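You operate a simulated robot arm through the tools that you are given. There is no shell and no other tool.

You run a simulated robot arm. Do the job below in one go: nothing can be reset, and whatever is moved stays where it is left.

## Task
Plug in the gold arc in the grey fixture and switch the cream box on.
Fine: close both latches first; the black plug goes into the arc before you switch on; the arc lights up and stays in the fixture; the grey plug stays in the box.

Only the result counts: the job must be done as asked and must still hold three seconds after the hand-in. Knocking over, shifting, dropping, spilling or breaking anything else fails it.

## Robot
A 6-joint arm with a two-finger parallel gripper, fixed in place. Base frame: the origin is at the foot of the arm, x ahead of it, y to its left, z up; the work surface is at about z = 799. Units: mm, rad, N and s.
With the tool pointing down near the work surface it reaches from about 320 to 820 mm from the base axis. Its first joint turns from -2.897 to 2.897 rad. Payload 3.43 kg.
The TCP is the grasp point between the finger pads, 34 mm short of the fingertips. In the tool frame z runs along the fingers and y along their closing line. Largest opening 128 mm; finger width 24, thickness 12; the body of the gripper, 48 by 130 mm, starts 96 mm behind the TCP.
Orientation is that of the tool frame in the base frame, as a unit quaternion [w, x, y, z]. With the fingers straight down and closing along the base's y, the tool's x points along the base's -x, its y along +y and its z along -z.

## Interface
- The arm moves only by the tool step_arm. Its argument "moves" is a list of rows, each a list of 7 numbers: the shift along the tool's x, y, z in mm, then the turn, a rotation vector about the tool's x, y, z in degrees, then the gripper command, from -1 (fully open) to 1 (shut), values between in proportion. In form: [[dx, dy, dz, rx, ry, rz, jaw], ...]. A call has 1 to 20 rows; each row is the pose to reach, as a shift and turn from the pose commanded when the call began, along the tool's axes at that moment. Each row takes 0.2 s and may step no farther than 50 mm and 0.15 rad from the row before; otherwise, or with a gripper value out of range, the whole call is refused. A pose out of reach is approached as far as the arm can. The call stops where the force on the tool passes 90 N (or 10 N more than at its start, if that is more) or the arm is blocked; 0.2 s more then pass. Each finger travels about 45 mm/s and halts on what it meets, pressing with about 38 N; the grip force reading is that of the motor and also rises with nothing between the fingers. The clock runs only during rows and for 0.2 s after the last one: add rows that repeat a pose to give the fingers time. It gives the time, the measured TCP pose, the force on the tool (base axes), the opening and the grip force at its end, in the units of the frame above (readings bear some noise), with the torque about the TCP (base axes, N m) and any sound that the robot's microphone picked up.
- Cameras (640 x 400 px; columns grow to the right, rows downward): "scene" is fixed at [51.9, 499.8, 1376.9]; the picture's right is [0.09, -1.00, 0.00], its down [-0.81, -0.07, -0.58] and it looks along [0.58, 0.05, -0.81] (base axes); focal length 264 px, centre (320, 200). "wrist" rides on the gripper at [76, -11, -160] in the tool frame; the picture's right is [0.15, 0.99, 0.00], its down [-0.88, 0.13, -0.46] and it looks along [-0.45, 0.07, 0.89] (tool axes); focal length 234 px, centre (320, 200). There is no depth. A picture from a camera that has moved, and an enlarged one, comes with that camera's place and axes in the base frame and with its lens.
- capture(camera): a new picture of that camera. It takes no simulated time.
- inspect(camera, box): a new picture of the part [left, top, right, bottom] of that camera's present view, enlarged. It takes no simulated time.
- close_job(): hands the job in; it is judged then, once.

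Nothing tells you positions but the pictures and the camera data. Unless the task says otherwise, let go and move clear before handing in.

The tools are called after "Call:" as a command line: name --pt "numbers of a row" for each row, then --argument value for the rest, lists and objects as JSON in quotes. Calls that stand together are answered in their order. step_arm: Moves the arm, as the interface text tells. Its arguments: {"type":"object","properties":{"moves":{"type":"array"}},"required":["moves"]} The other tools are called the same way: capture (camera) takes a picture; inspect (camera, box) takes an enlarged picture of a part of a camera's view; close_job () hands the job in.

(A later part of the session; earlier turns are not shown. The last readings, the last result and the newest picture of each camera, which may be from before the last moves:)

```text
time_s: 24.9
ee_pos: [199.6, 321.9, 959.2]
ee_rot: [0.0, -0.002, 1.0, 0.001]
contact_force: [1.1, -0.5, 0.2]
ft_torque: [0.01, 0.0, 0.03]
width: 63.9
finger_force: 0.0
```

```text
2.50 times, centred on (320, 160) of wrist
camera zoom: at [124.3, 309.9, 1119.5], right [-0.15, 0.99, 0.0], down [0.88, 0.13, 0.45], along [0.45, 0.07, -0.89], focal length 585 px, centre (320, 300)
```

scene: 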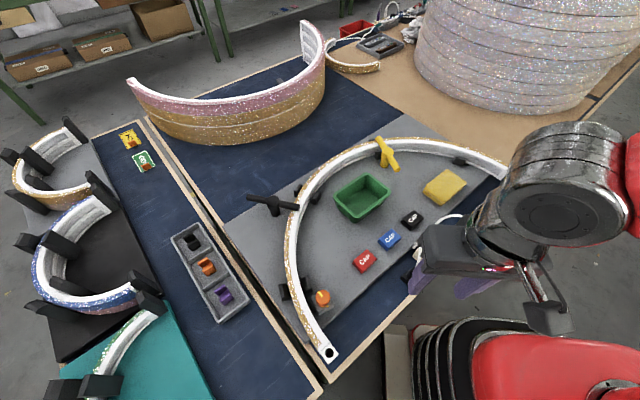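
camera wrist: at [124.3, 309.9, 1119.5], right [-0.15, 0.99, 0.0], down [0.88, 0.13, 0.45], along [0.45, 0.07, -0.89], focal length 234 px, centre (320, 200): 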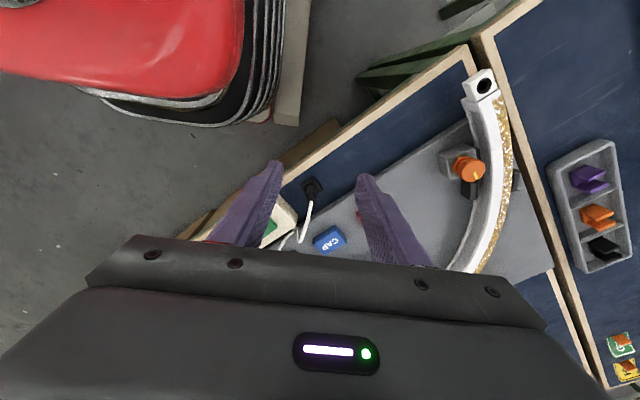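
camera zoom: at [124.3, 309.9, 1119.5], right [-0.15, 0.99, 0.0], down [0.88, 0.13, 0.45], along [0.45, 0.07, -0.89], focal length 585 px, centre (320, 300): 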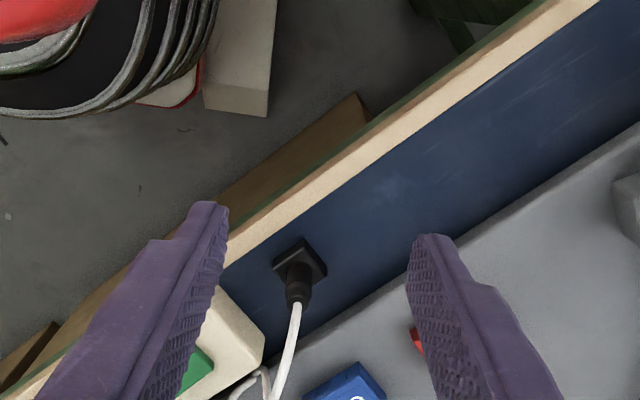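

Both latches now cross the arc. The black plug stands upright near (263, 320) with its white cable leaving the top; I move closer to see its shape.

Call:
step_arm --pt "-3 -1 32 0 0 0 0" --pt "-5 -2 62 0 0 0 0" --pt "-5 -2 62 0 0 0 0"

Call:
inspect --camera "wrist" --box '[250, 120, 390, 230]'

Call:
inspect --camera "scene" --box '[395, 250, 445, 290]'

Call:
capture --camera "wrist"

```text
time_s: 25.7
ee_pos: [203.0, 320.7, 896.1]
ee_rot: [-0.001, -0.001, 1.0, 0.001]
contact_force: [-0.9, 0.7, -0.8]
ft_torque: [-0.02, 0.02, 0.01]
width: 64.2
finger_force: 0.0
```

```text
3.64 times, centred on (320, 175) of wrist
camera zoom: at [129.5, 309.0, 1057.1], right [-0.15, 0.99, 0.0], down [0.88, 0.13, 0.45], along [0.45, 0.07, -0.89], focal length 852 px, centre (320, 291)
```

zoom: 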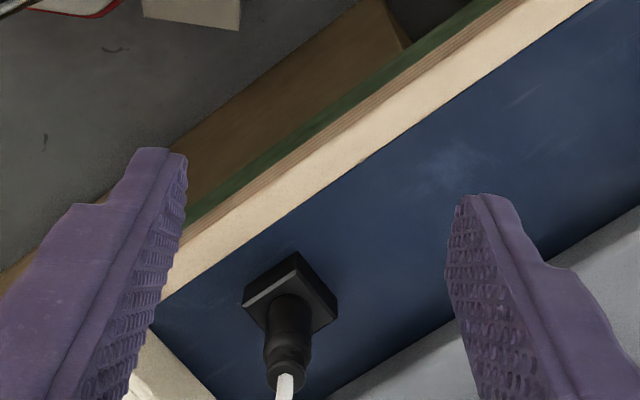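

```text
10.00 times, centred on (420, 270) of scene
camera zoom: at [51.9, 499.8, 1376.9], right [0.09, -1.0, 0.0], down [-0.81, -0.07, -0.58], along [0.58, 0.05, -0.81], focal length 2637 px, centre (-680, -500)
```

zoom: 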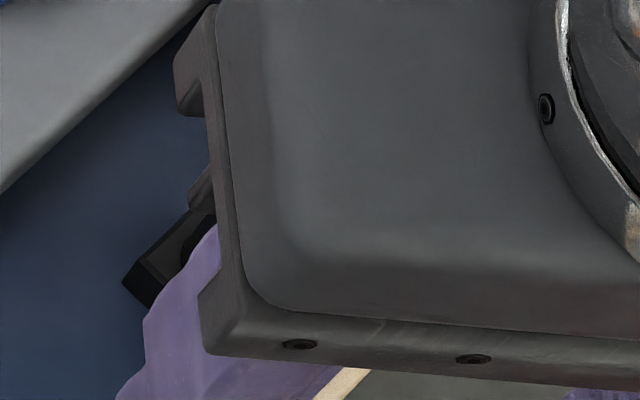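

```text
taken
camera wrist: at [129.5, 309.0, 1057.1], right [-0.15, 0.99, 0.0], down [0.88, 0.13, 0.45], along [0.45, 0.07, -0.89], focal length 234 px, centre (320, 200)
```

wrist: 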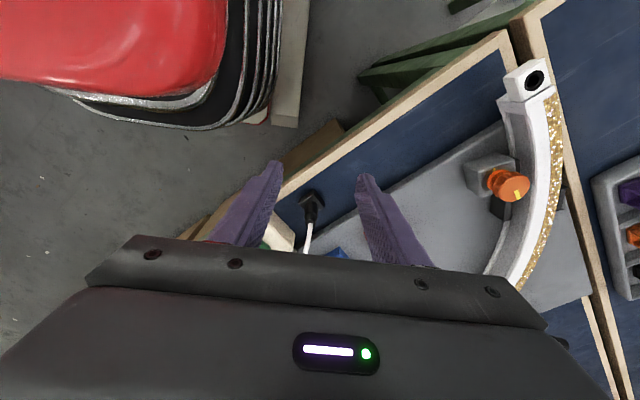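

The plug appears to be a small black square block with a cylinder on top from which the cable leaves. I move aside to get oblique views of it from both cameras.

Call:
step_arm --pt "-18 38 -5 0 0 0 0" --pt "-35 76 -5 0 0 0 0" --pt "-52 114 -5 0 0 0 0" --pt "-70 152 -5 0 0 0 0" --pt "-87 191 -5 0 0 0 0" --pt "-87 191 -5 0 0 0 0"

Call:
capture --camera "wrist"

Call:
inspect --camera "wrist" --box '[20, 50, 160, 170]'

Call:
inspect --camera "scene" --box '[385, 250, 445, 295]'

Call:
inspect --camera "scene" --box '[415, 205, 475, 275]'

```text
time_s: 27.1
ee_pos: [289.9, 511.0, 903.5]
ee_rot: [-0.002, -0.001, 1.0, 0.0]
contact_force: [0.6, -0.7, 0.3]
ft_torque: [0.01, 0.02, 0.0]
width: 64.0
finger_force: 0.0
```

```text
taken
camera wrist: at [215.7, 500.3, 1063.4], right [-0.15, 0.99, 0.0], down [0.88, 0.13, 0.45], along [0.45, 0.07, -0.89], focal length 234 px, centre (320, 200)
```

wrist: 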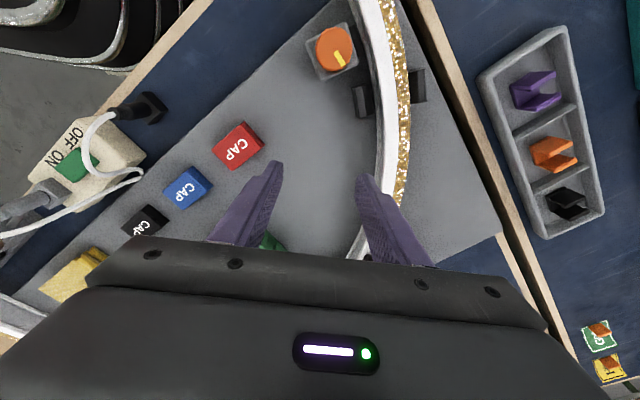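

```text
3.33 times, centred on (90, 110) of wrist
camera zoom: at [215.7, 500.3, 1063.4], right [-0.15, 0.99, 0.0], down [0.88, 0.13, 0.45], along [0.45, 0.07, -0.89], focal length 781 px, centre (1087, 500)
```

zoom: 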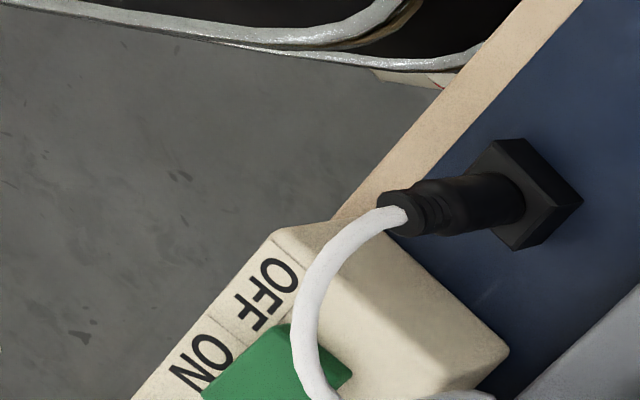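

```text
8.89 times, centred on (415, 272) of scene
camera zoom: at [51.9, 499.8, 1376.9], right [0.09, -1.0, 0.0], down [-0.81, -0.07, -0.58], along [0.58, 0.05, -0.81], focal length 2344 px, centre (-524, -444)
```

zoom: 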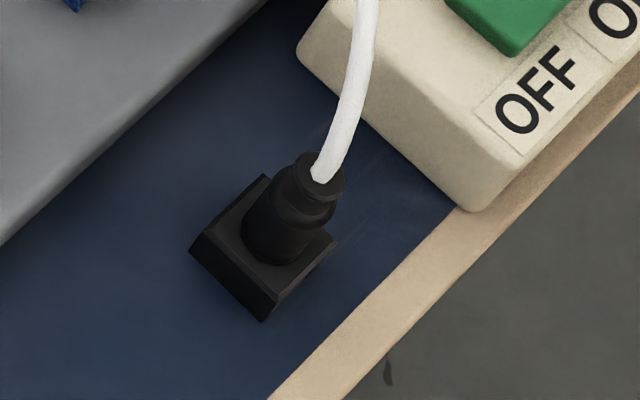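

```text
5.71 times, centred on (445, 240) of scene
camera zoom: at [51.9, 499.8, 1376.9], right [0.09, -1.0, 0.0], down [-0.81, -0.07, -0.58], along [0.58, 0.05, -0.81], focal length 1507 px, centre (-394, -29)
```

zoom: 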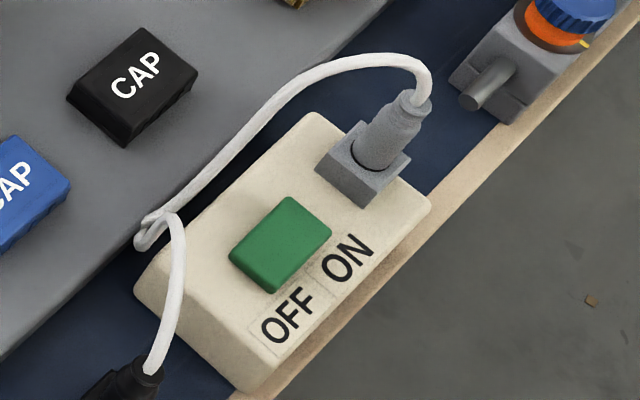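

The black block looks like a small dock on the table (top ~z 812) holding the plug. The plug's round body sticks up to about z 835 near (270, 319), with the cable leaving from the top toward the box. I move above it with the gripper yawed 20° so the fingers clear both the box and the cable.

Call:
step_arm --pt "4 -39 0 0 0 4 0" --pt "8 -77 0 0 0 8 0" --pt "12 -115 0 0 0 12 0.2" --pt "16 -154 0 0 0 16 0.4" --pt "19.5 -191.5 0 0 0 20 0.4" --pt "19.5 -191.5 0 0 0 20 0.4"

Call:
capture --camera "wrist"

Call:
inspect --camera "wrist" --box '[260, 110, 380, 210]'

Call:
inspect --camera "scene" --box '[385, 230, 465, 295]'

```text
time_s: 28.5
ee_pos: [272.0, 318.3, 901.1]
ee_rot: [-0.001, 0.172, 0.985, 0.001]
contact_force: [-0.1, 0.3, 0.0]
ft_torque: [-0.01, -0.02, -0.05]
width: 38.6
finger_force: 0.0
```

```text
taken
camera wrist: at [197.9, 334.4, 1061.7], right [0.2, 0.98, 0.0], down [0.87, -0.18, 0.45], along [0.44, -0.09, -0.89], focal length 234 px, centre (320, 200)
```

wrist: 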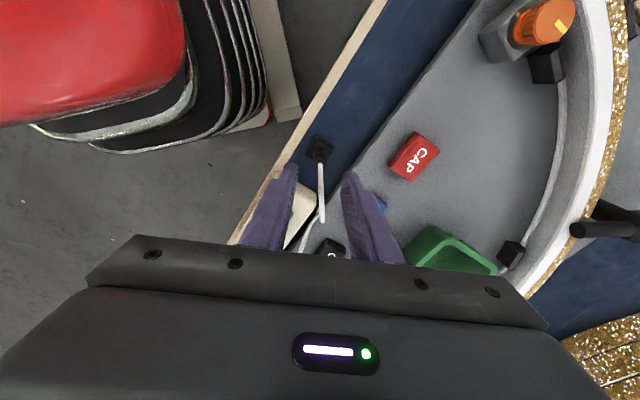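

```text
4.00 times, centred on (320, 160) of wrist
camera zoom: at [197.9, 334.4, 1061.7], right [0.2, 0.98, 0.0], down [0.87, -0.18, 0.45], along [0.44, -0.09, -0.89], focal length 937 px, centre (320, 360)
```

zoom: 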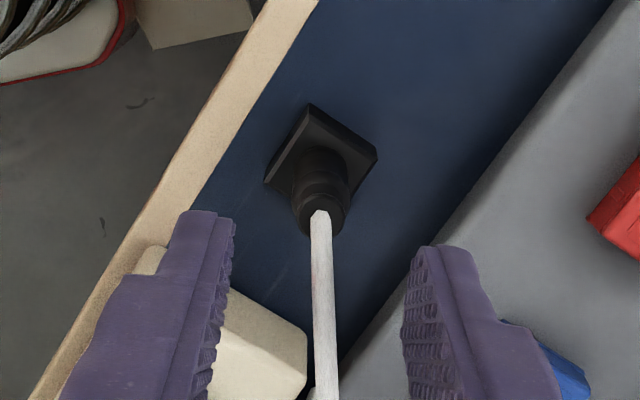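

```text
6.15 times, centred on (425, 262) of scene
camera zoom: at [51.9, 499.8, 1376.9], right [0.09, -1.0, 0.0], down [-0.81, -0.07, -0.58], along [0.58, 0.05, -0.81], focal length 1623 px, centre (-326, -185)
```

zoom: 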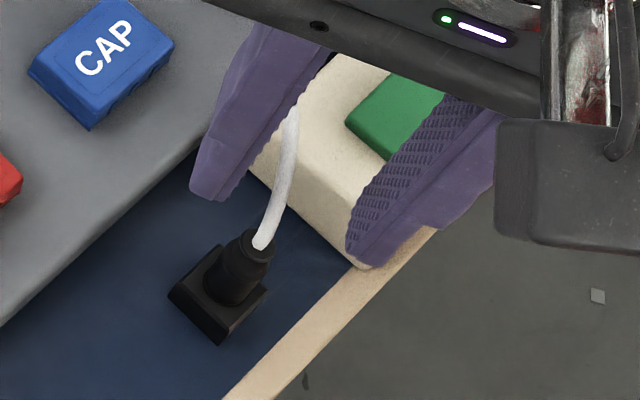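

The plug leans very slightly, with its mid-body at about (269, 321). I correct by a few millimetres, descend partway and check the alignment.

Call:
step_arm --pt "4.6 0.9 10 0 0 0 0.4" --pt "4.6 0.9 24 0 0 0 0.4" --pt "4.6 0.9 24 0 0 0 0.4"

Call:
inspect --camera "wrist" --box '[260, 110, 380, 210]'

Call:
inspect --camera "scene" --box '[385, 230, 465, 295]'

```text
time_s: 29.3
ee_pos: [267.4, 322.0, 876.9]
ee_rot: [-0.003, 0.172, 0.985, 0.001]
contact_force: [0.0, -0.1, 0.2]
ft_torque: [-0.04, 0.04, 0.0]
width: 38.4
finger_force: 0.1
```

```text
4.00 times, centred on (320, 160) of wrist
camera zoom: at [193.7, 337.3, 1037.3], right [0.2, 0.98, 0.0], down [0.87, -0.18, 0.45], along [0.44, -0.09, -0.89], focal length 937 px, centre (320, 360)
```

zoom: 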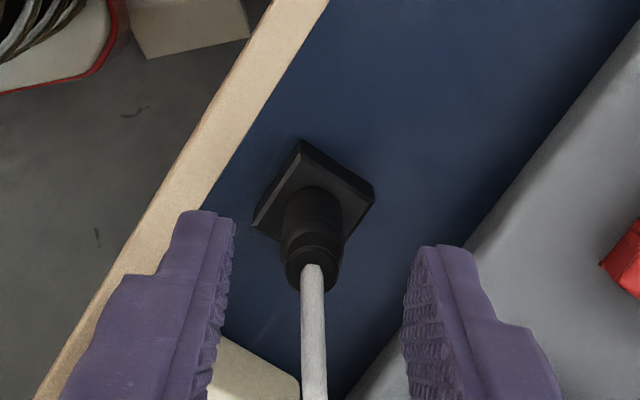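

```text
6.15 times, centred on (425, 262) of scene
camera zoom: at [51.9, 499.8, 1376.9], right [0.09, -1.0, 0.0], down [-0.81, -0.07, -0.58], along [0.58, 0.05, -0.81], focal length 1623 px, centre (-326, -185)
```

zoom: 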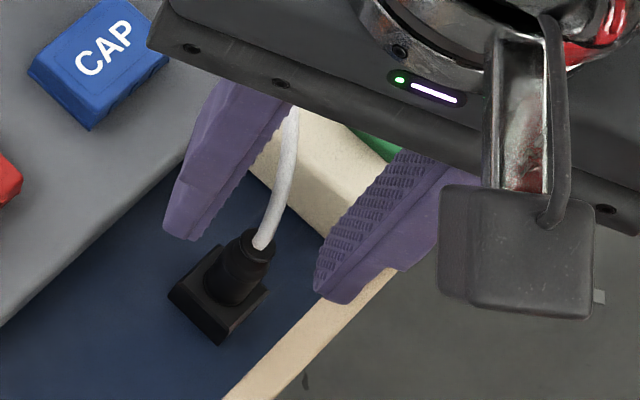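

The fingers straddle the plug with about 1 mm offset. I correct that and descend so the fingertips reach just above the dock.

Call:
step_arm --pt "1 -1.2 10 0 0 0 0.4" --pt "1 -1.2 20 0 0 0 0.4" --pt "1 -1.2 26 0 0 0 0.4" --pt "1 -1.2 26 0 0 0 0.4"

Call:
inspect --camera "wrist" --box '[260, 130, 380, 230]'

Call:
inspect --camera "scene" --box '[385, 230, 465, 295]'

```text
time_s: 30.3
ee_pos: [267.3, 321.7, 851.8]
ee_rot: [-0.002, 0.172, 0.985, 0.001]
contact_force: [0.1, -0.4, -0.1]
ft_torque: [0.0, -0.01, 0.01]
width: 38.4
finger_force: 0.1
```

```text
4.00 times, centred on (320, 180) of wrist
camera zoom: at [192.6, 336.8, 1012.2], right [0.2, 0.98, 0.0], down [0.87, -0.18, 0.45], along [0.44, -0.09, -0.89], focal length 937 px, centre (320, 280)
```

zoom: 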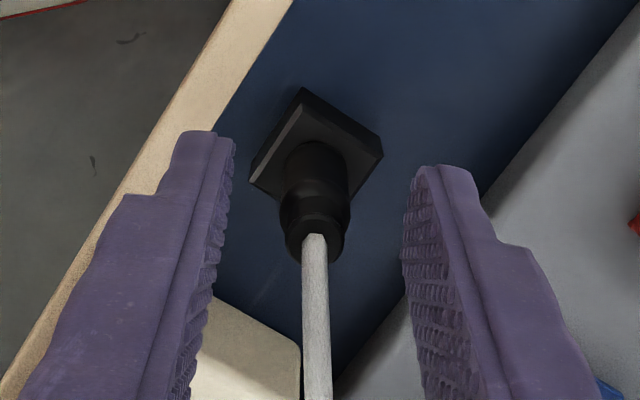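

```text
6.15 times, centred on (425, 262) of scene
camera zoom: at [51.9, 499.8, 1376.9], right [0.09, -1.0, 0.0], down [-0.81, -0.07, -0.58], along [0.58, 0.05, -0.81], focal length 1623 px, centre (-326, -185)
```

zoom: 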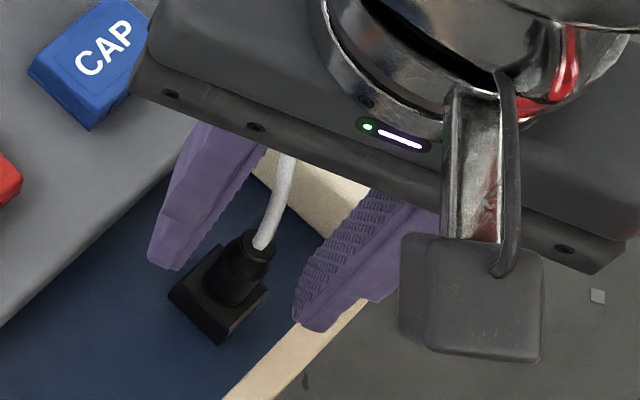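

The fingers are either side of the plug body. I lower 2 mm more and close on it.

Call:
step_arm --pt "0 -0.3 2 0 0 0 0.4" --pt "0 -0.3 2 0 0 0 1" --pt "0 -0.3 2 0 0 0 1" --pt "0 -0.3 2 0 0 0 1" --pt "0 -0.3 2 0 0 0 1"

Call:
inspect --camera "wrist" --box '[260, 130, 380, 230]'

Call:
inspect --camera "scene" --box '[385, 230, 465, 295]'

```text
time_s: 31.5
ee_pos: [266.2, 320.7, 849.7]
ee_rot: [-0.003, 0.172, 0.985, 0.0]
contact_force: [-0.3, 0.2, -0.1]
ft_torque: [-0.02, 0.0, -0.05]
width: 11.9
finger_force: 38.3
```

```text
4.00 times, centred on (320, 180) of wrist
camera zoom: at [192.5, 336.5, 1010.2], right [0.2, 0.98, 0.0], down [0.87, -0.18, 0.45], along [0.44, -0.09, -0.89], focal length 937 px, centre (320, 280)
```

zoom: 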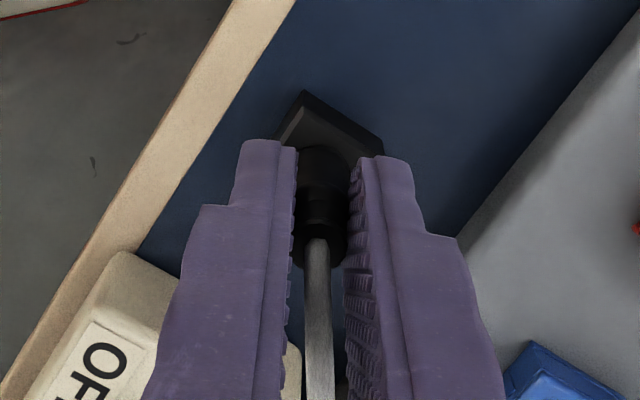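

```text
6.15 times, centred on (425, 262) of scene
camera zoom: at [51.9, 499.8, 1376.9], right [0.09, -1.0, 0.0], down [-0.81, -0.07, -0.58], along [0.58, 0.05, -0.81], focal length 1623 px, centre (-326, -185)
```

zoom: 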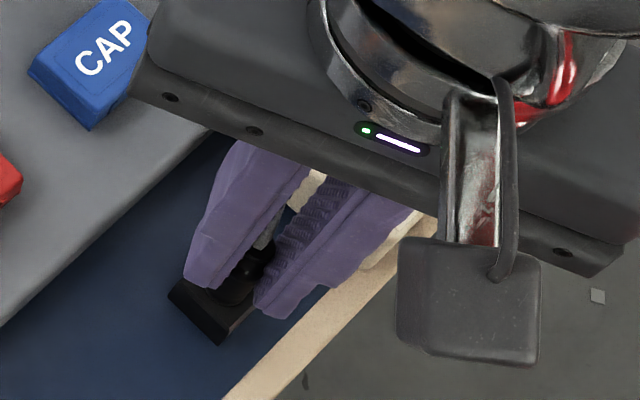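

The grip reads 11.9 mm at 38 N, so the plug is held. I lift slowly 25 mm and look at what comes up.

Call:
step_arm --pt "0 0 -4 0 0 0 1" --pt "0 0 -8 0 0 0 1" --pt "0 0 -14 0 0 0 1" --pt "0 0 -20 0 0 0 1" --pt "0 0 -26 0 0 0 1" --pt "0 0 -26 0 0 0 1"

Call:
inspect --camera "wrist" --box '[260, 110, 380, 210]'

Call:
inspect --camera "scene" --box '[385, 230, 465, 295]'

Call:
capture --camera "scene"

```text
time_s: 32.9
ee_pos: [266.7, 320.6, 877.0]
ee_rot: [-0.002, 0.172, 0.985, 0.002]
contact_force: [0.5, -0.2, -0.3]
ft_torque: [0.02, 0.0, 0.0]
width: 12.1
finger_force: 38.0
```

```text
4.00 times, centred on (320, 160) of wrist
camera zoom: at [192.5, 336.6, 1036.5], right [0.2, 0.98, 0.0], down [0.87, -0.18, 0.45], along [0.44, -0.09, -0.89], focal length 937 px, centre (320, 360)
```

zoom: 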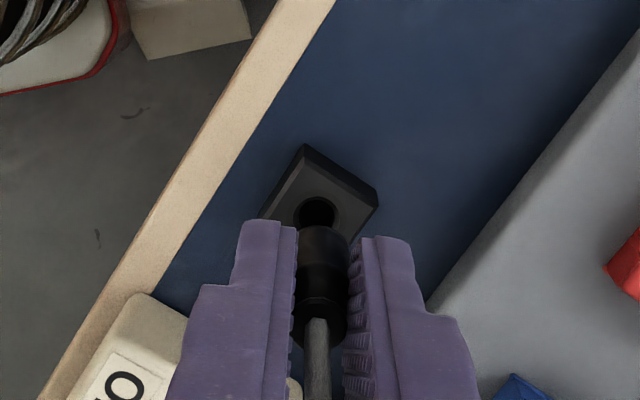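

```text
6.15 times, centred on (425, 262) of scene
camera zoom: at [51.9, 499.8, 1376.9], right [0.09, -1.0, 0.0], down [-0.81, -0.07, -0.58], along [0.58, 0.05, -0.81], focal length 1623 px, centre (-326, -185)
```

zoom: 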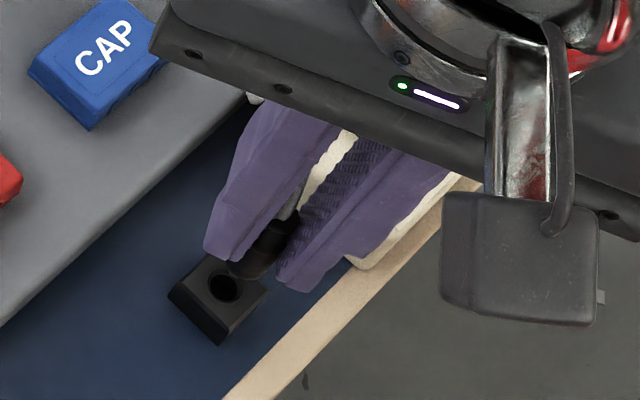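

```text
taken
```

scene: 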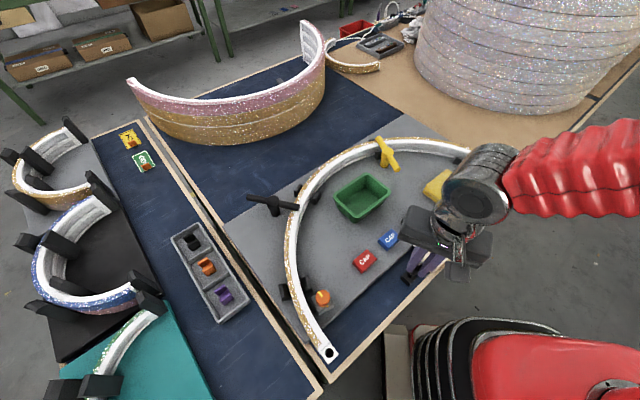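

The plug is out and the dock with its hole stayed put; the plug bottom is roughly 46–50 mm below the TCP. I carry it along the table edge toward the socket, first half way, watching the cable and the grey plug.

Call:
step_arm --pt "0 0 -13 0 0 0 1" --pt "21 10.1 -13 0 0 3 1" --pt "42 20.2 -13 0 0 6 1" --pt "63 30.4 -13 0 0 9 1" --pt "84 40.5 -13 0 0 12 1" --pt "105 50.6 -13 0 0 15 1" --pt "105 50.6 -13 0 0 15 1"

Call:
capture --camera "scene"

Call:
capture --camera "wrist"

Call:
inspect --camera "scene" --box '[380, 190, 480, 290]'

```text
time_s: 34.5
ee_pos: [185.6, 404.5, 890.2]
ee_rot: [-0.001, 0.299, 0.954, 0.0]
contact_force: [0.5, -0.2, -0.4]
ft_torque: [0.01, -0.03, 0.0]
width: 12.0
finger_force: 37.9
```

```text
taken
```

scene: 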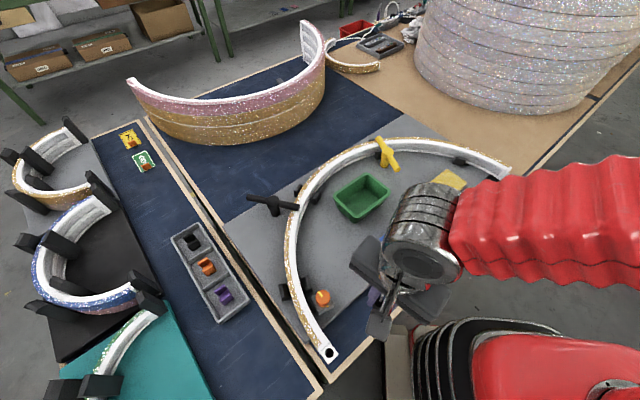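

```text
taken
camera wrist: at [117.5, 439.2, 1050.2], right [0.44, 0.9, 0.0], down [0.8, -0.4, 0.45], along [0.41, -0.2, -0.89], focal length 234 px, centre (320, 200)
```

wrist: 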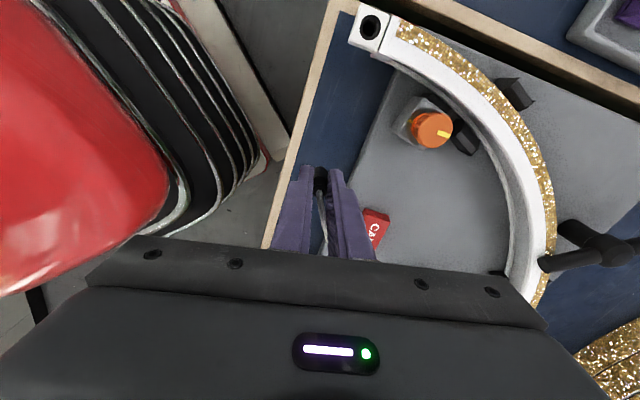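

```text
4.00 times, centred on (430, 240) of scene
camera zoom: at [51.9, 499.8, 1376.9], right [0.09, -1.0, 0.0], down [-0.81, -0.07, -0.58], along [0.58, 0.05, -0.81], focal length 1055 px, centre (-120, 40)
```

zoom: 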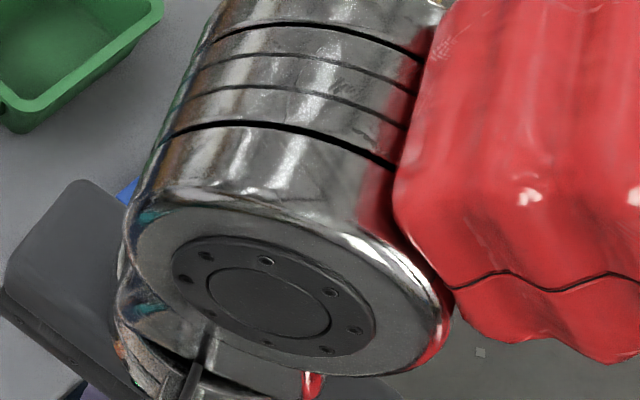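

The carry goes smoothly with no cable pull. I continue to above the socket at about (103, 489), staying high enough for the plug to clear it.

Call:
step_arm --pt "22 4 -3 0 0 0 1" --pt "44 8 -3 0 0 0 1" --pt "66 12 -3 0 0 0 1" --pt "88 16 -3 0 0 0 1" --pt "106 20 -3 0 0 0 1" --pt "116 21.8 -3 0 0 0 1" --pt "116 21.8 -3 0 0 0 1"

Call:
capture --camera "wrist"

Call:
inspect --camera "wrist" --box '[270, 120, 370, 210]'

Call:
capture --camera "scene"

Call:
inspect --camera "scene" --box '[290, 310, 380, 380]'

```text
time_s: 36.1
ee_pos: [103.5, 487.4, 891.6]
ee_rot: [-0.001, 0.299, 0.954, -0.001]
contact_force: [19.1, -15.2, -0.1]
ft_torque: [-0.91, -1.11, -0.05]
width: 13.4
finger_force: 38.3
```

```text
taken
camera wrist: at [35.7, 522.3, 1052.2], right [0.44, 0.9, 0.0], down [0.8, -0.4, 0.45], along [0.41, -0.2, -0.89], focal length 234 px, centre (320, 200)
```

wrist: 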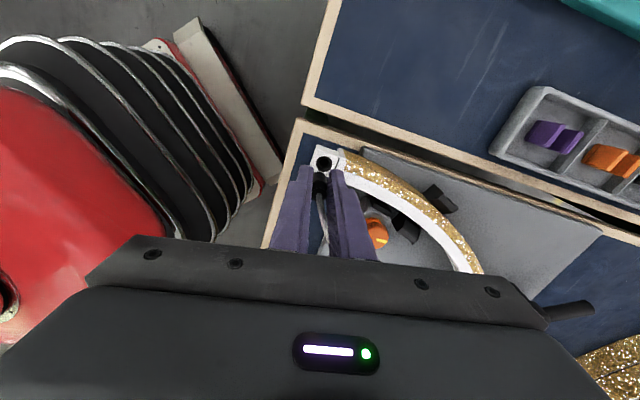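

```text
4.44 times, centred on (320, 165) of wrist
camera zoom: at [35.7, 522.3, 1052.2], right [0.44, 0.9, 0.0], down [0.8, -0.4, 0.45], along [0.41, -0.2, -0.89], focal length 1041 px, centre (320, 356)
```

zoom: 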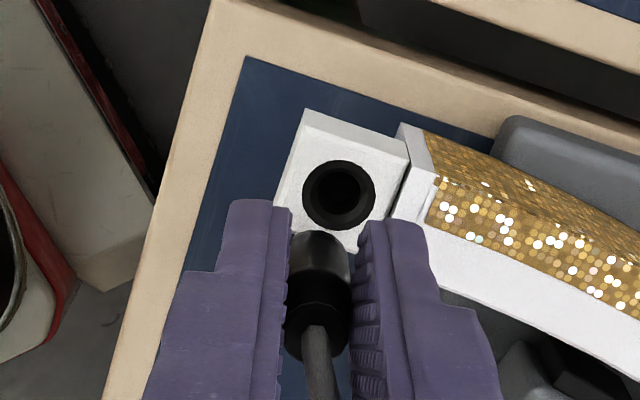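

```text
taken
```

scene: 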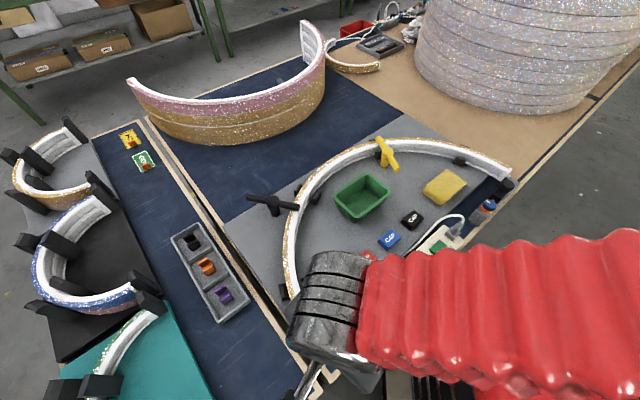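

```text
5.71 times, centred on (335, 345) of scene
camera zoom: at [51.9, 499.8, 1376.9], right [0.09, -1.0, 0.0], down [-0.81, -0.07, -0.58], along [0.58, 0.05, -0.81], focal length 1507 px, centre (234, -629)
```

zoom: 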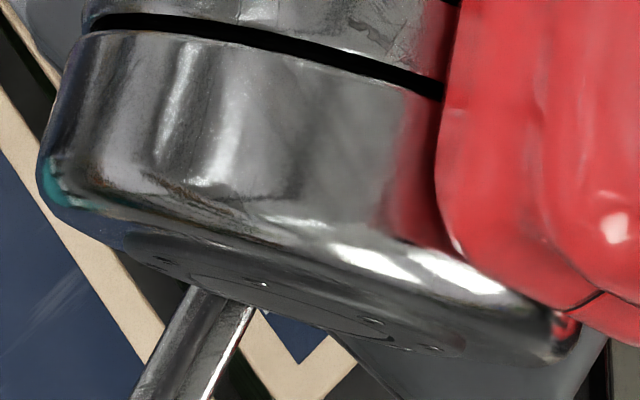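

The force of about 24 N acts some 60 mm below the TCP, so the plug is longer than I thought and its bottom has met the side of the socket block. I back off at once the way I came, rise, and check the plug and the arc.

Call:
step_arm --pt "-6 -1.1 0 0 0 0 1" --pt "-14 -2.6 0 0 0 0 1" --pt "-14 -2.6 -12 0 0 0 1" --pt "-14 -2.6 -25 0 0 0 1" --pt "-14 -2.6 -25 0 0 0 1"

Call:
inspect --camera "wrist" --box '[270, 110, 370, 200]'

Call:
capture --camera "wrist"

```text
time_s: 37.3
ee_pos: [112.2, 477.9, 919.1]
ee_rot: [-0.002, 0.299, 0.954, 0.001]
contact_force: [0.7, -0.2, 0.3]
ft_torque: [-0.02, 0.03, -0.01]
width: 13.1
finger_force: 38.3
```

```text
4.44 times, centred on (320, 155) of wrist
camera zoom: at [44.8, 512.6, 1078.1], right [0.44, 0.9, 0.0], down [0.8, -0.4, 0.45], along [0.41, -0.2, -0.89], focal length 1041 px, centre (320, 400)
```

zoom: 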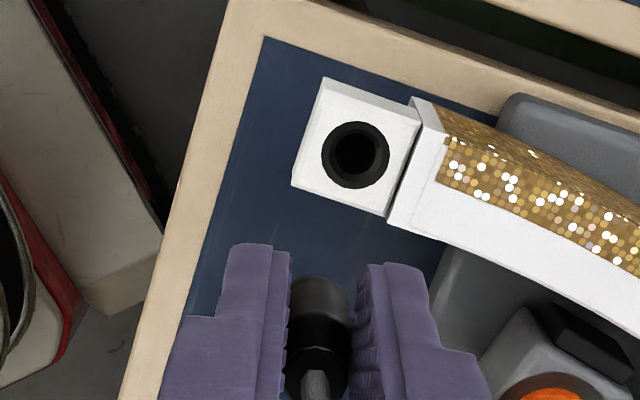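

```text
taken
camera wrist: at [44.8, 512.6, 1078.1], right [0.44, 0.9, 0.0], down [0.8, -0.4, 0.45], along [0.41, -0.2, -0.89], focal length 234 px, centre (320, 200)
```

wrist: 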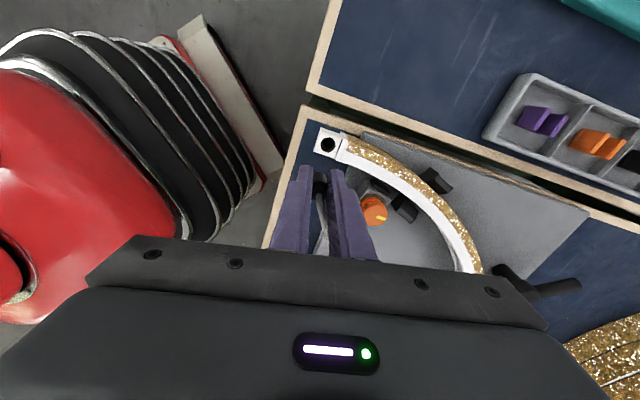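

The plug seems to have slid a few millimetres in the grip. I zoom in on the plug and the socket to measure this.

Call:
inspect --camera "wrist" --box '[300, 155, 345, 205]'

Call:
inspect --camera "wrist" --box '[300, 120, 360, 165]'

Call:
capture --camera "scene"

```text
8.00 times, centred on (322, 180) of wrist
camera zoom: at [44.8, 512.6, 1078.1], right [0.44, 0.9, 0.0], down [0.8, -0.4, 0.45], along [0.41, -0.2, -0.89], focal length 1873 px, centre (300, 360)
```

zoom: 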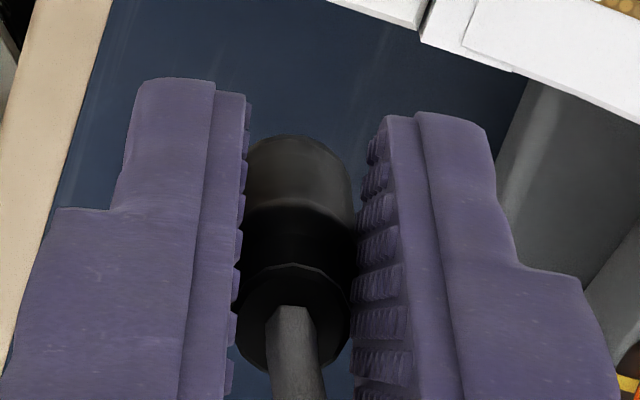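

```text
8.89 times, centred on (330, 142) of wrist
camera zoom: at [44.8, 512.6, 1078.1], right [0.44, 0.9, 0.0], down [0.8, -0.4, 0.45], along [0.41, -0.2, -0.89], focal length 2082 px, centre (231, 711)
```

zoom: 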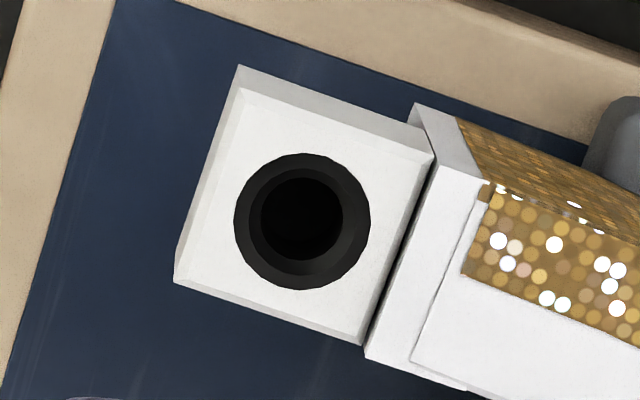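

```text
taken
```

scene: 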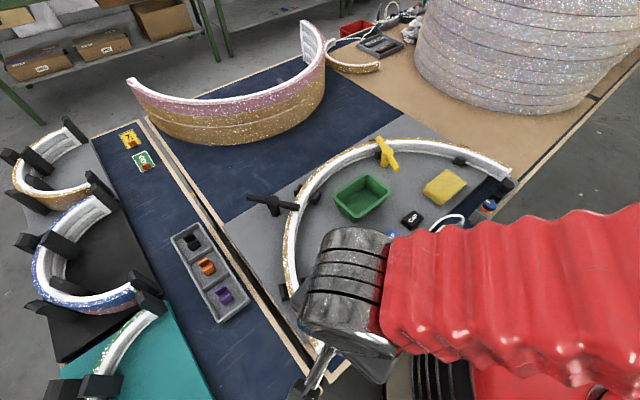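

The plug looks upright but has slid about 5 mm in the grip toward the tool's −x. I move above the socket at this safe height and watch the force, to tell contact from cable pull.

Call:
step_arm --pt "8 2 0 0 0 0 1" --pt "16 4 0 0 0 0 1" --pt "22 5.5 0 0 0 0 1" --pt "22 5.5 0 0 0 0 1"

Call:
inspect --camera "wrist" --box '[285, 130, 355, 210]'

Call:
capture --camera "scene"

```text
time_s: 38.3
ee_pos: [97.9, 495.4, 917.7]
ee_rot: [-0.002, 0.3, 0.954, 0.001]
contact_force: [-0.2, -1.2, 0.2]
ft_torque: [-0.02, 0.0, 0.04]
width: 13.1
finger_force: 37.6
```

```text
5.00 times, centred on (320, 170) of wrist
camera zoom: at [29.9, 529.3, 1078.0], right [0.44, 0.9, 0.0], down [0.8, -0.4, 0.45], along [0.41, -0.2, -0.89], focal length 1171 px, centre (320, 350)
```

zoom: 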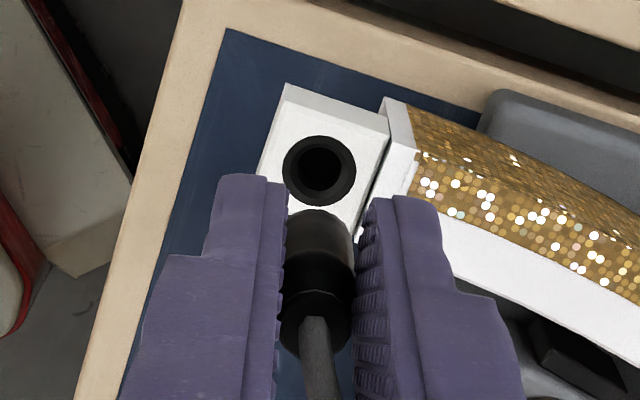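

```text
taken
```

scene: 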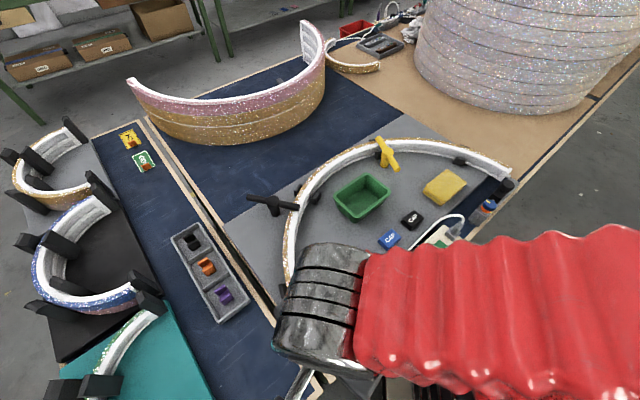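

There is no force up here, so the earlier push was contact and the cable is slack. The hole looks 2–3 mm further along tool +x, so I correct and descend part way.

Call:
step_arm --pt "2 0.3 5 0 0 0 1" --pt "2 0.3 10 0 0 0 1" --pt "2 0.3 14 0 0 0 1" --pt "2 0.3 14 0 0 0 1"

Call:
inspect --camera "wrist" --box '[290, 140, 350, 205]'

```text
time_s: 39.3
ee_pos: [96.7, 495.8, 904.7]
ee_rot: [-0.002, 0.299, 0.954, 0.0]
contact_force: [-1.1, -0.3, -0.2]
ft_torque: [0.01, 0.0, -0.02]
width: 13.0
finger_force: 37.9
```

```text
6.15 times, centred on (320, 172) of wrist
camera zoom: at [28.5, 530.7, 1064.0], right [0.44, 0.9, 0.0], down [0.8, -0.4, 0.45], along [0.41, -0.2, -0.89], focal length 1441 px, centre (320, 369)
```

zoom: 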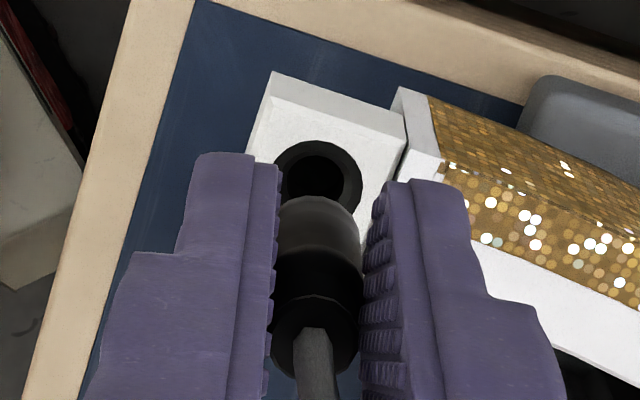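

The alignment is within about 1–2 mm. I go down a bit further to refine with the plug end closer to the hole.

Call:
step_arm --pt "0.5 0 3 0 0 0 1" --pt "0.5 0 6 0 0 0 1" --pt "0.5 0 6 0 0 0 1"

Call:
inspect --camera "wrist" --box '[295, 145, 345, 195]'

Call:
inspect --camera "wrist" --box '[285, 130, 355, 210]'

```text
time_s: 40.1
ee_pos: [94.6, 495.5, 898.7]
ee_rot: [-0.002, 0.299, 0.954, 0.001]
contact_force: [0.2, -0.8, -0.7]
ft_torque: [0.03, -0.01, -0.04]
width: 13.2
finger_force: 37.3
```

```text
8.00 times, centred on (320, 170) of wrist
camera zoom: at [28.0, 531.0, 1058.3], right [0.44, 0.9, 0.0], down [0.8, -0.4, 0.45], along [0.41, -0.2, -0.89], focal length 1873 px, centre (320, 440)
```

zoom: 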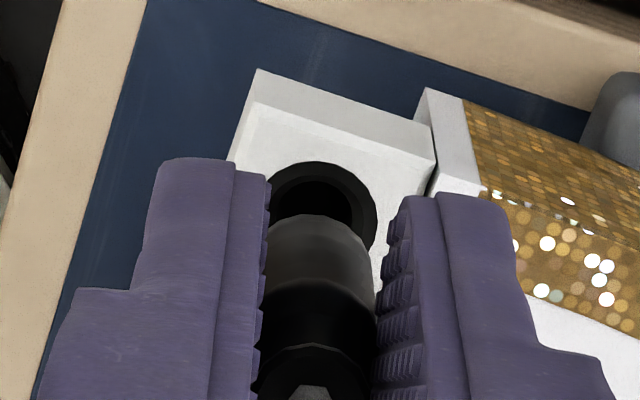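

```text
5.00 times, centred on (320, 170) of wrist
camera zoom: at [28.0, 531.0, 1058.3], right [0.44, 0.9, 0.0], down [0.8, -0.4, 0.45], along [0.41, -0.2, -0.89], focal length 1171 px, centre (320, 350)
```

zoom: 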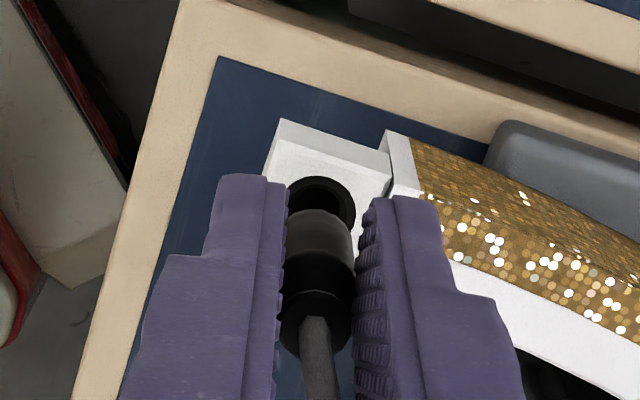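

The hole and the plug end line up within about a millimetre or two, inside the funnel's tolerance. I descend slowly in small steps and watch the force.

Call:
step_arm --pt "0.8 0 2 0 0 0 1" --pt "0.8 0 4 0 0 0 1" --pt "0.8 0 6 0 0 0 1" --pt "0.8 0 6 0 0 0 1"

Call:
inspect --camera "wrist" --box '[295, 145, 345, 195]'

```text
time_s: 41.1
ee_pos: [96.0, 496.3, 891.9]
ee_rot: [-0.002, 0.3, 0.954, 0.001]
contact_force: [-1.3, 1.9, 0.7]
ft_torque: [0.07, 0.08, 0.03]
width: 13.4
finger_force: 38.2
```

```text
8.00 times, centred on (320, 170) of wrist
camera zoom: at [27.2, 531.5, 1052.0], right [0.44, 0.9, 0.0], down [0.8, -0.4, 0.45], along [0.41, -0.2, -0.89], focal length 1873 px, centre (320, 440)
```

zoom: 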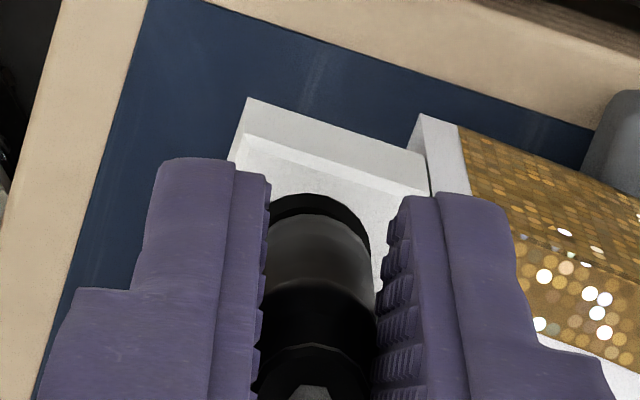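

At this height the plug earlier struck the block's side, yet now there is almost no force, so the plug end is entering the hole. I continue down gently.

Call:
step_arm --pt "0.5 0 1.5 0 0 0 1" --pt "0.5 0 3 0 0 0 1" --pt "0.5 0 4 0 0 0 1" --pt "0.5 0 4 0 0 0 1"

Call:
inspect --camera "wrist" --box '[295, 145, 345, 195]'

```text
time_s: 42.1
ee_pos: [94.3, 497.4, 888.5]
ee_rot: [-0.002, 0.299, 0.954, 0.001]
contact_force: [0.9, 0.8, 3.3]
ft_torque: [-0.02, 0.0, 0.0]
width: 13.3
finger_force: 38.1
```

```text
8.00 times, centred on (320, 170) of wrist
camera zoom: at [26.8, 531.8, 1048.2], right [0.44, 0.9, 0.0], down [0.8, -0.4, 0.45], along [0.41, -0.2, -0.89], focal length 1873 px, centre (320, 440)
```

zoom: 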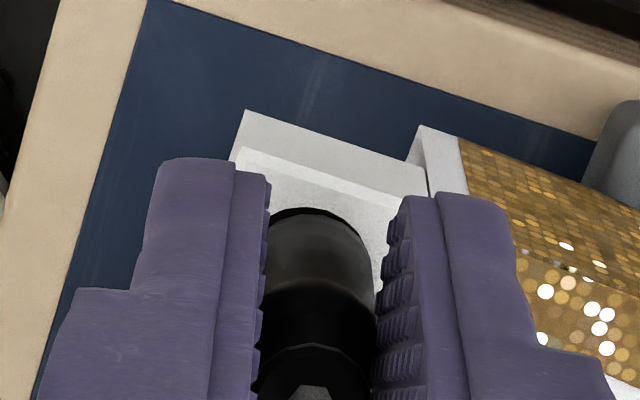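

Only a few newtons so far, and the plug body is reaching the ring's level. I keep lowering in small steps.

Call:
step_arm --pt "0 0 1.5 0 0 0 1" --pt "0 0 3 0 0 0 1" --pt "0 0 3 0 0 0 1"

Call:
inspect --camera "wrist" --box '[295, 145, 345, 195]'

```text
time_s: 42.9
ee_pos: [94.5, 496.3, 885.5]
ee_rot: [-0.001, 0.299, 0.954, 0.001]
contact_force: [-0.4, -9.5, 30.2]
ft_torque: [-0.38, -0.13, -0.05]
width: 13.3
finger_force: 37.7
```

```text
8.00 times, centred on (320, 170) of wrist
camera zoom: at [26.7, 531.5, 1046.0], right [0.44, 0.9, 0.0], down [0.8, -0.4, 0.45], along [0.41, -0.2, -0.89], focal length 1873 px, centre (320, 440)
```

zoom: 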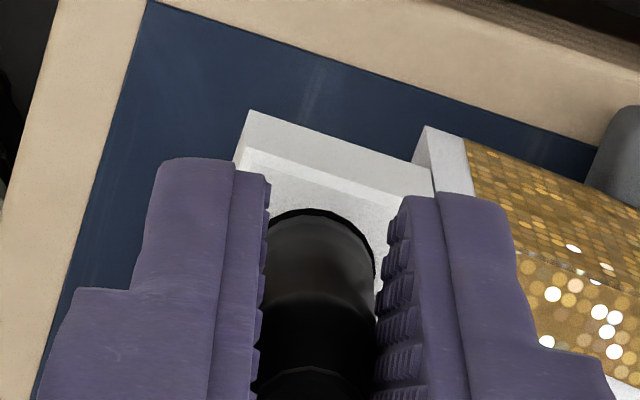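

The force rose to 30 N upward with about 10 N toward −y, and the plug is sliding up slightly in the grip, so it is rubbing on the +y side. I ease up, shift 1.5 mm toward −y, and try again.

Call:
step_arm --pt "0 0 -2 0 0 0 1" --pt "-0.86 -1.23 -2 0 0 0 1" --pt "-0.86 -1.23 -2 0 0 0 1"

Call:
inspect --camera "wrist" --box '[295, 145, 345, 195]'

Call:
inspect --camera "wrist" --box '[285, 140, 365, 220]'

```text
time_s: 43.7
ee_pos: [93.7, 495.6, 886.6]
ee_rot: [-0.002, 0.299, 0.954, 0.0]
contact_force: [-1.5, 0.2, -1.8]
ft_torque: [0.08, 0.25, -0.05]
width: 13.4
finger_force: 38.1
```

```text
8.00 times, centred on (320, 170) of wrist
camera zoom: at [26.5, 530.2, 1046.6], right [0.44, 0.9, 0.0], down [0.8, -0.4, 0.45], along [0.41, -0.2, -0.89], focal length 1873 px, centre (320, 440)
```

zoom: 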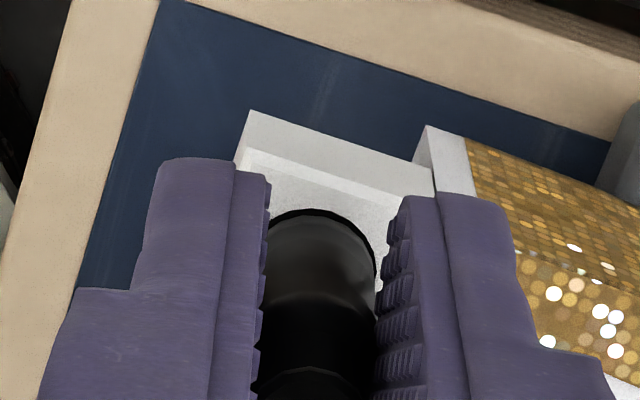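

```text
5.00 times, centred on (325, 180) of wrist
camera zoom: at [26.5, 530.2, 1046.6], right [0.44, 0.9, 0.0], down [0.8, -0.4, 0.45], along [0.41, -0.2, -0.89], focal length 1171 px, centre (295, 300)
```

zoom: 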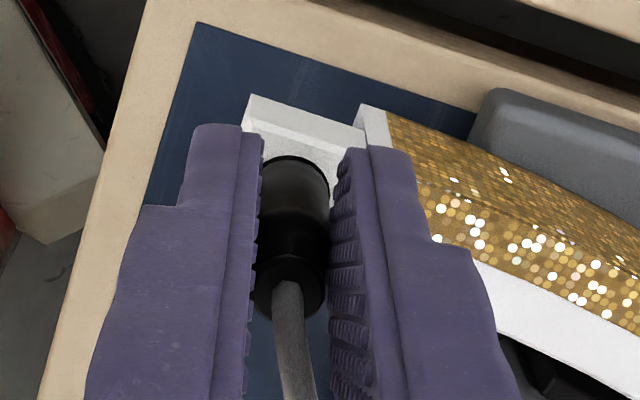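

The block and plug now move together, so the pin is in the hole, and the body looks flush with the ring. I open the fingers a little and check that the plug stands by itself.

Call:
step_arm --pt "0 0 0 0 0 0 0.75" --pt "0 0 0 0 0 0 0.65" --pt "0 0 0 0 0 0 0.65"

Call:
inspect --camera "wrist" --box '[285, 140, 365, 220]'

Call:
inspect --camera "wrist" --box '[295, 145, 345, 195]'

```text
time_s: 44.5
ee_pos: [94.5, 495.6, 887.7]
ee_rot: [-0.001, 0.299, 0.954, 0.001]
contact_force: [-0.8, 0.0, 0.0]
ft_torque: [0.02, 0.01, -0.02]
width: 22.6
finger_force: 0.1
```

```text
5.00 times, centred on (325, 180) of wrist
camera zoom: at [26.6, 530.4, 1047.2], right [0.44, 0.9, 0.0], down [0.8, -0.4, 0.45], along [0.41, -0.2, -0.89], focal length 1171 px, centre (295, 300)
```

zoom: 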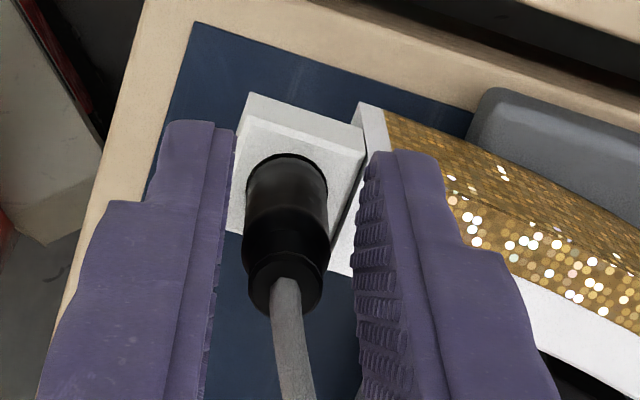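

```text
8.00 times, centred on (320, 170) of wrist
camera zoom: at [26.6, 530.4, 1047.2], right [0.44, 0.9, 0.0], down [0.8, -0.4, 0.45], along [0.41, -0.2, -0.89], focal length 1873 px, centre (320, 440)
```

zoom: 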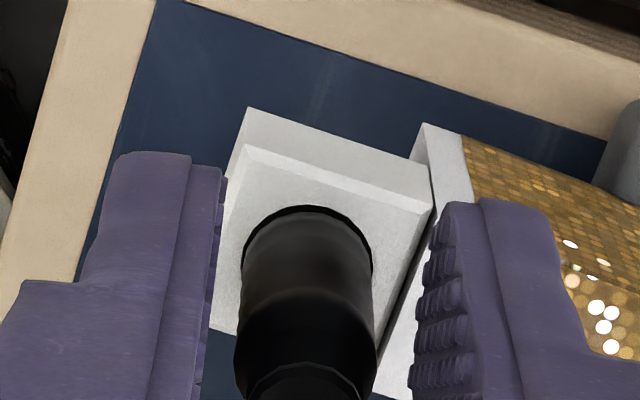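

The plug stands upright in the socket, about 41 mm exposed, much as it was in the dock, so it is probably seated. To be sure, I recentre, rise about 22 mm, grip its narrower boot lightly and press down on the collar.

Call:
step_arm --pt "0 0 -8 0 0 0 0.65" --pt "-2 -0.8 -16 0 0 0 0.65" --pt "-4 -1.6 -22 0 0 0 0.65" --pt "-4 -1.6 -22 0 0 0 0.65"

Call:
inspect --camera "wrist" --box '[285, 140, 365, 220]'

Call:
capture --camera "wrist"

```text
time_s: 45.5
ee_pos: [97.9, 491.8, 908.5]
ee_rot: [-0.002, 0.299, 0.954, 0.001]
contact_force: [0.9, -0.5, -0.4]
ft_torque: [0.0, 0.0, -0.04]
width: 22.4
finger_force: 0.1
```

```text
5.00 times, centred on (325, 180) of wrist
camera zoom: at [29.4, 526.4, 1069.1], right [0.44, 0.9, 0.0], down [0.8, -0.4, 0.45], along [0.41, -0.2, -0.89], focal length 1171 px, centre (295, 300)
```

zoom: 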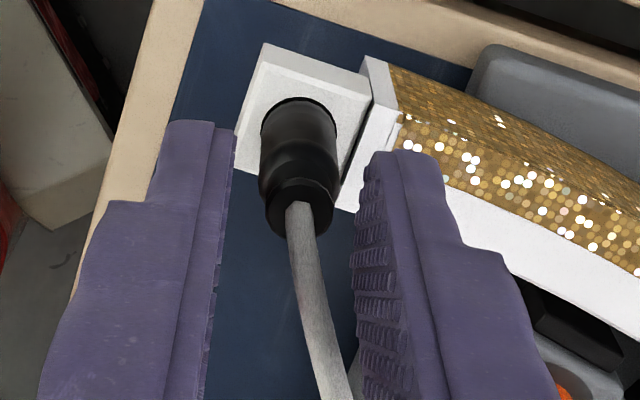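

```text
taken
camera wrist: at [29.4, 526.4, 1069.1], right [0.44, 0.9, 0.0], down [0.8, -0.4, 0.45], along [0.41, -0.2, -0.89], focal length 234 px, centre (320, 200)
```

wrist: 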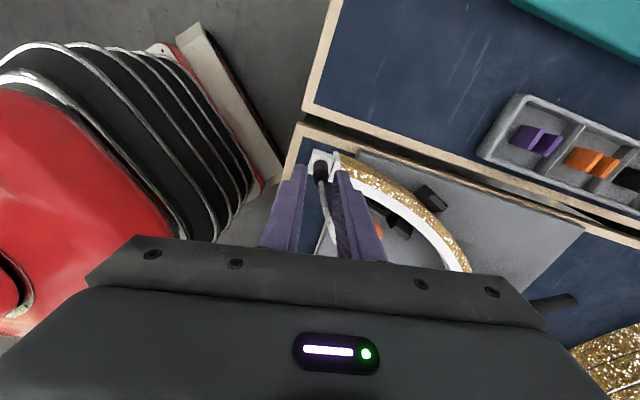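

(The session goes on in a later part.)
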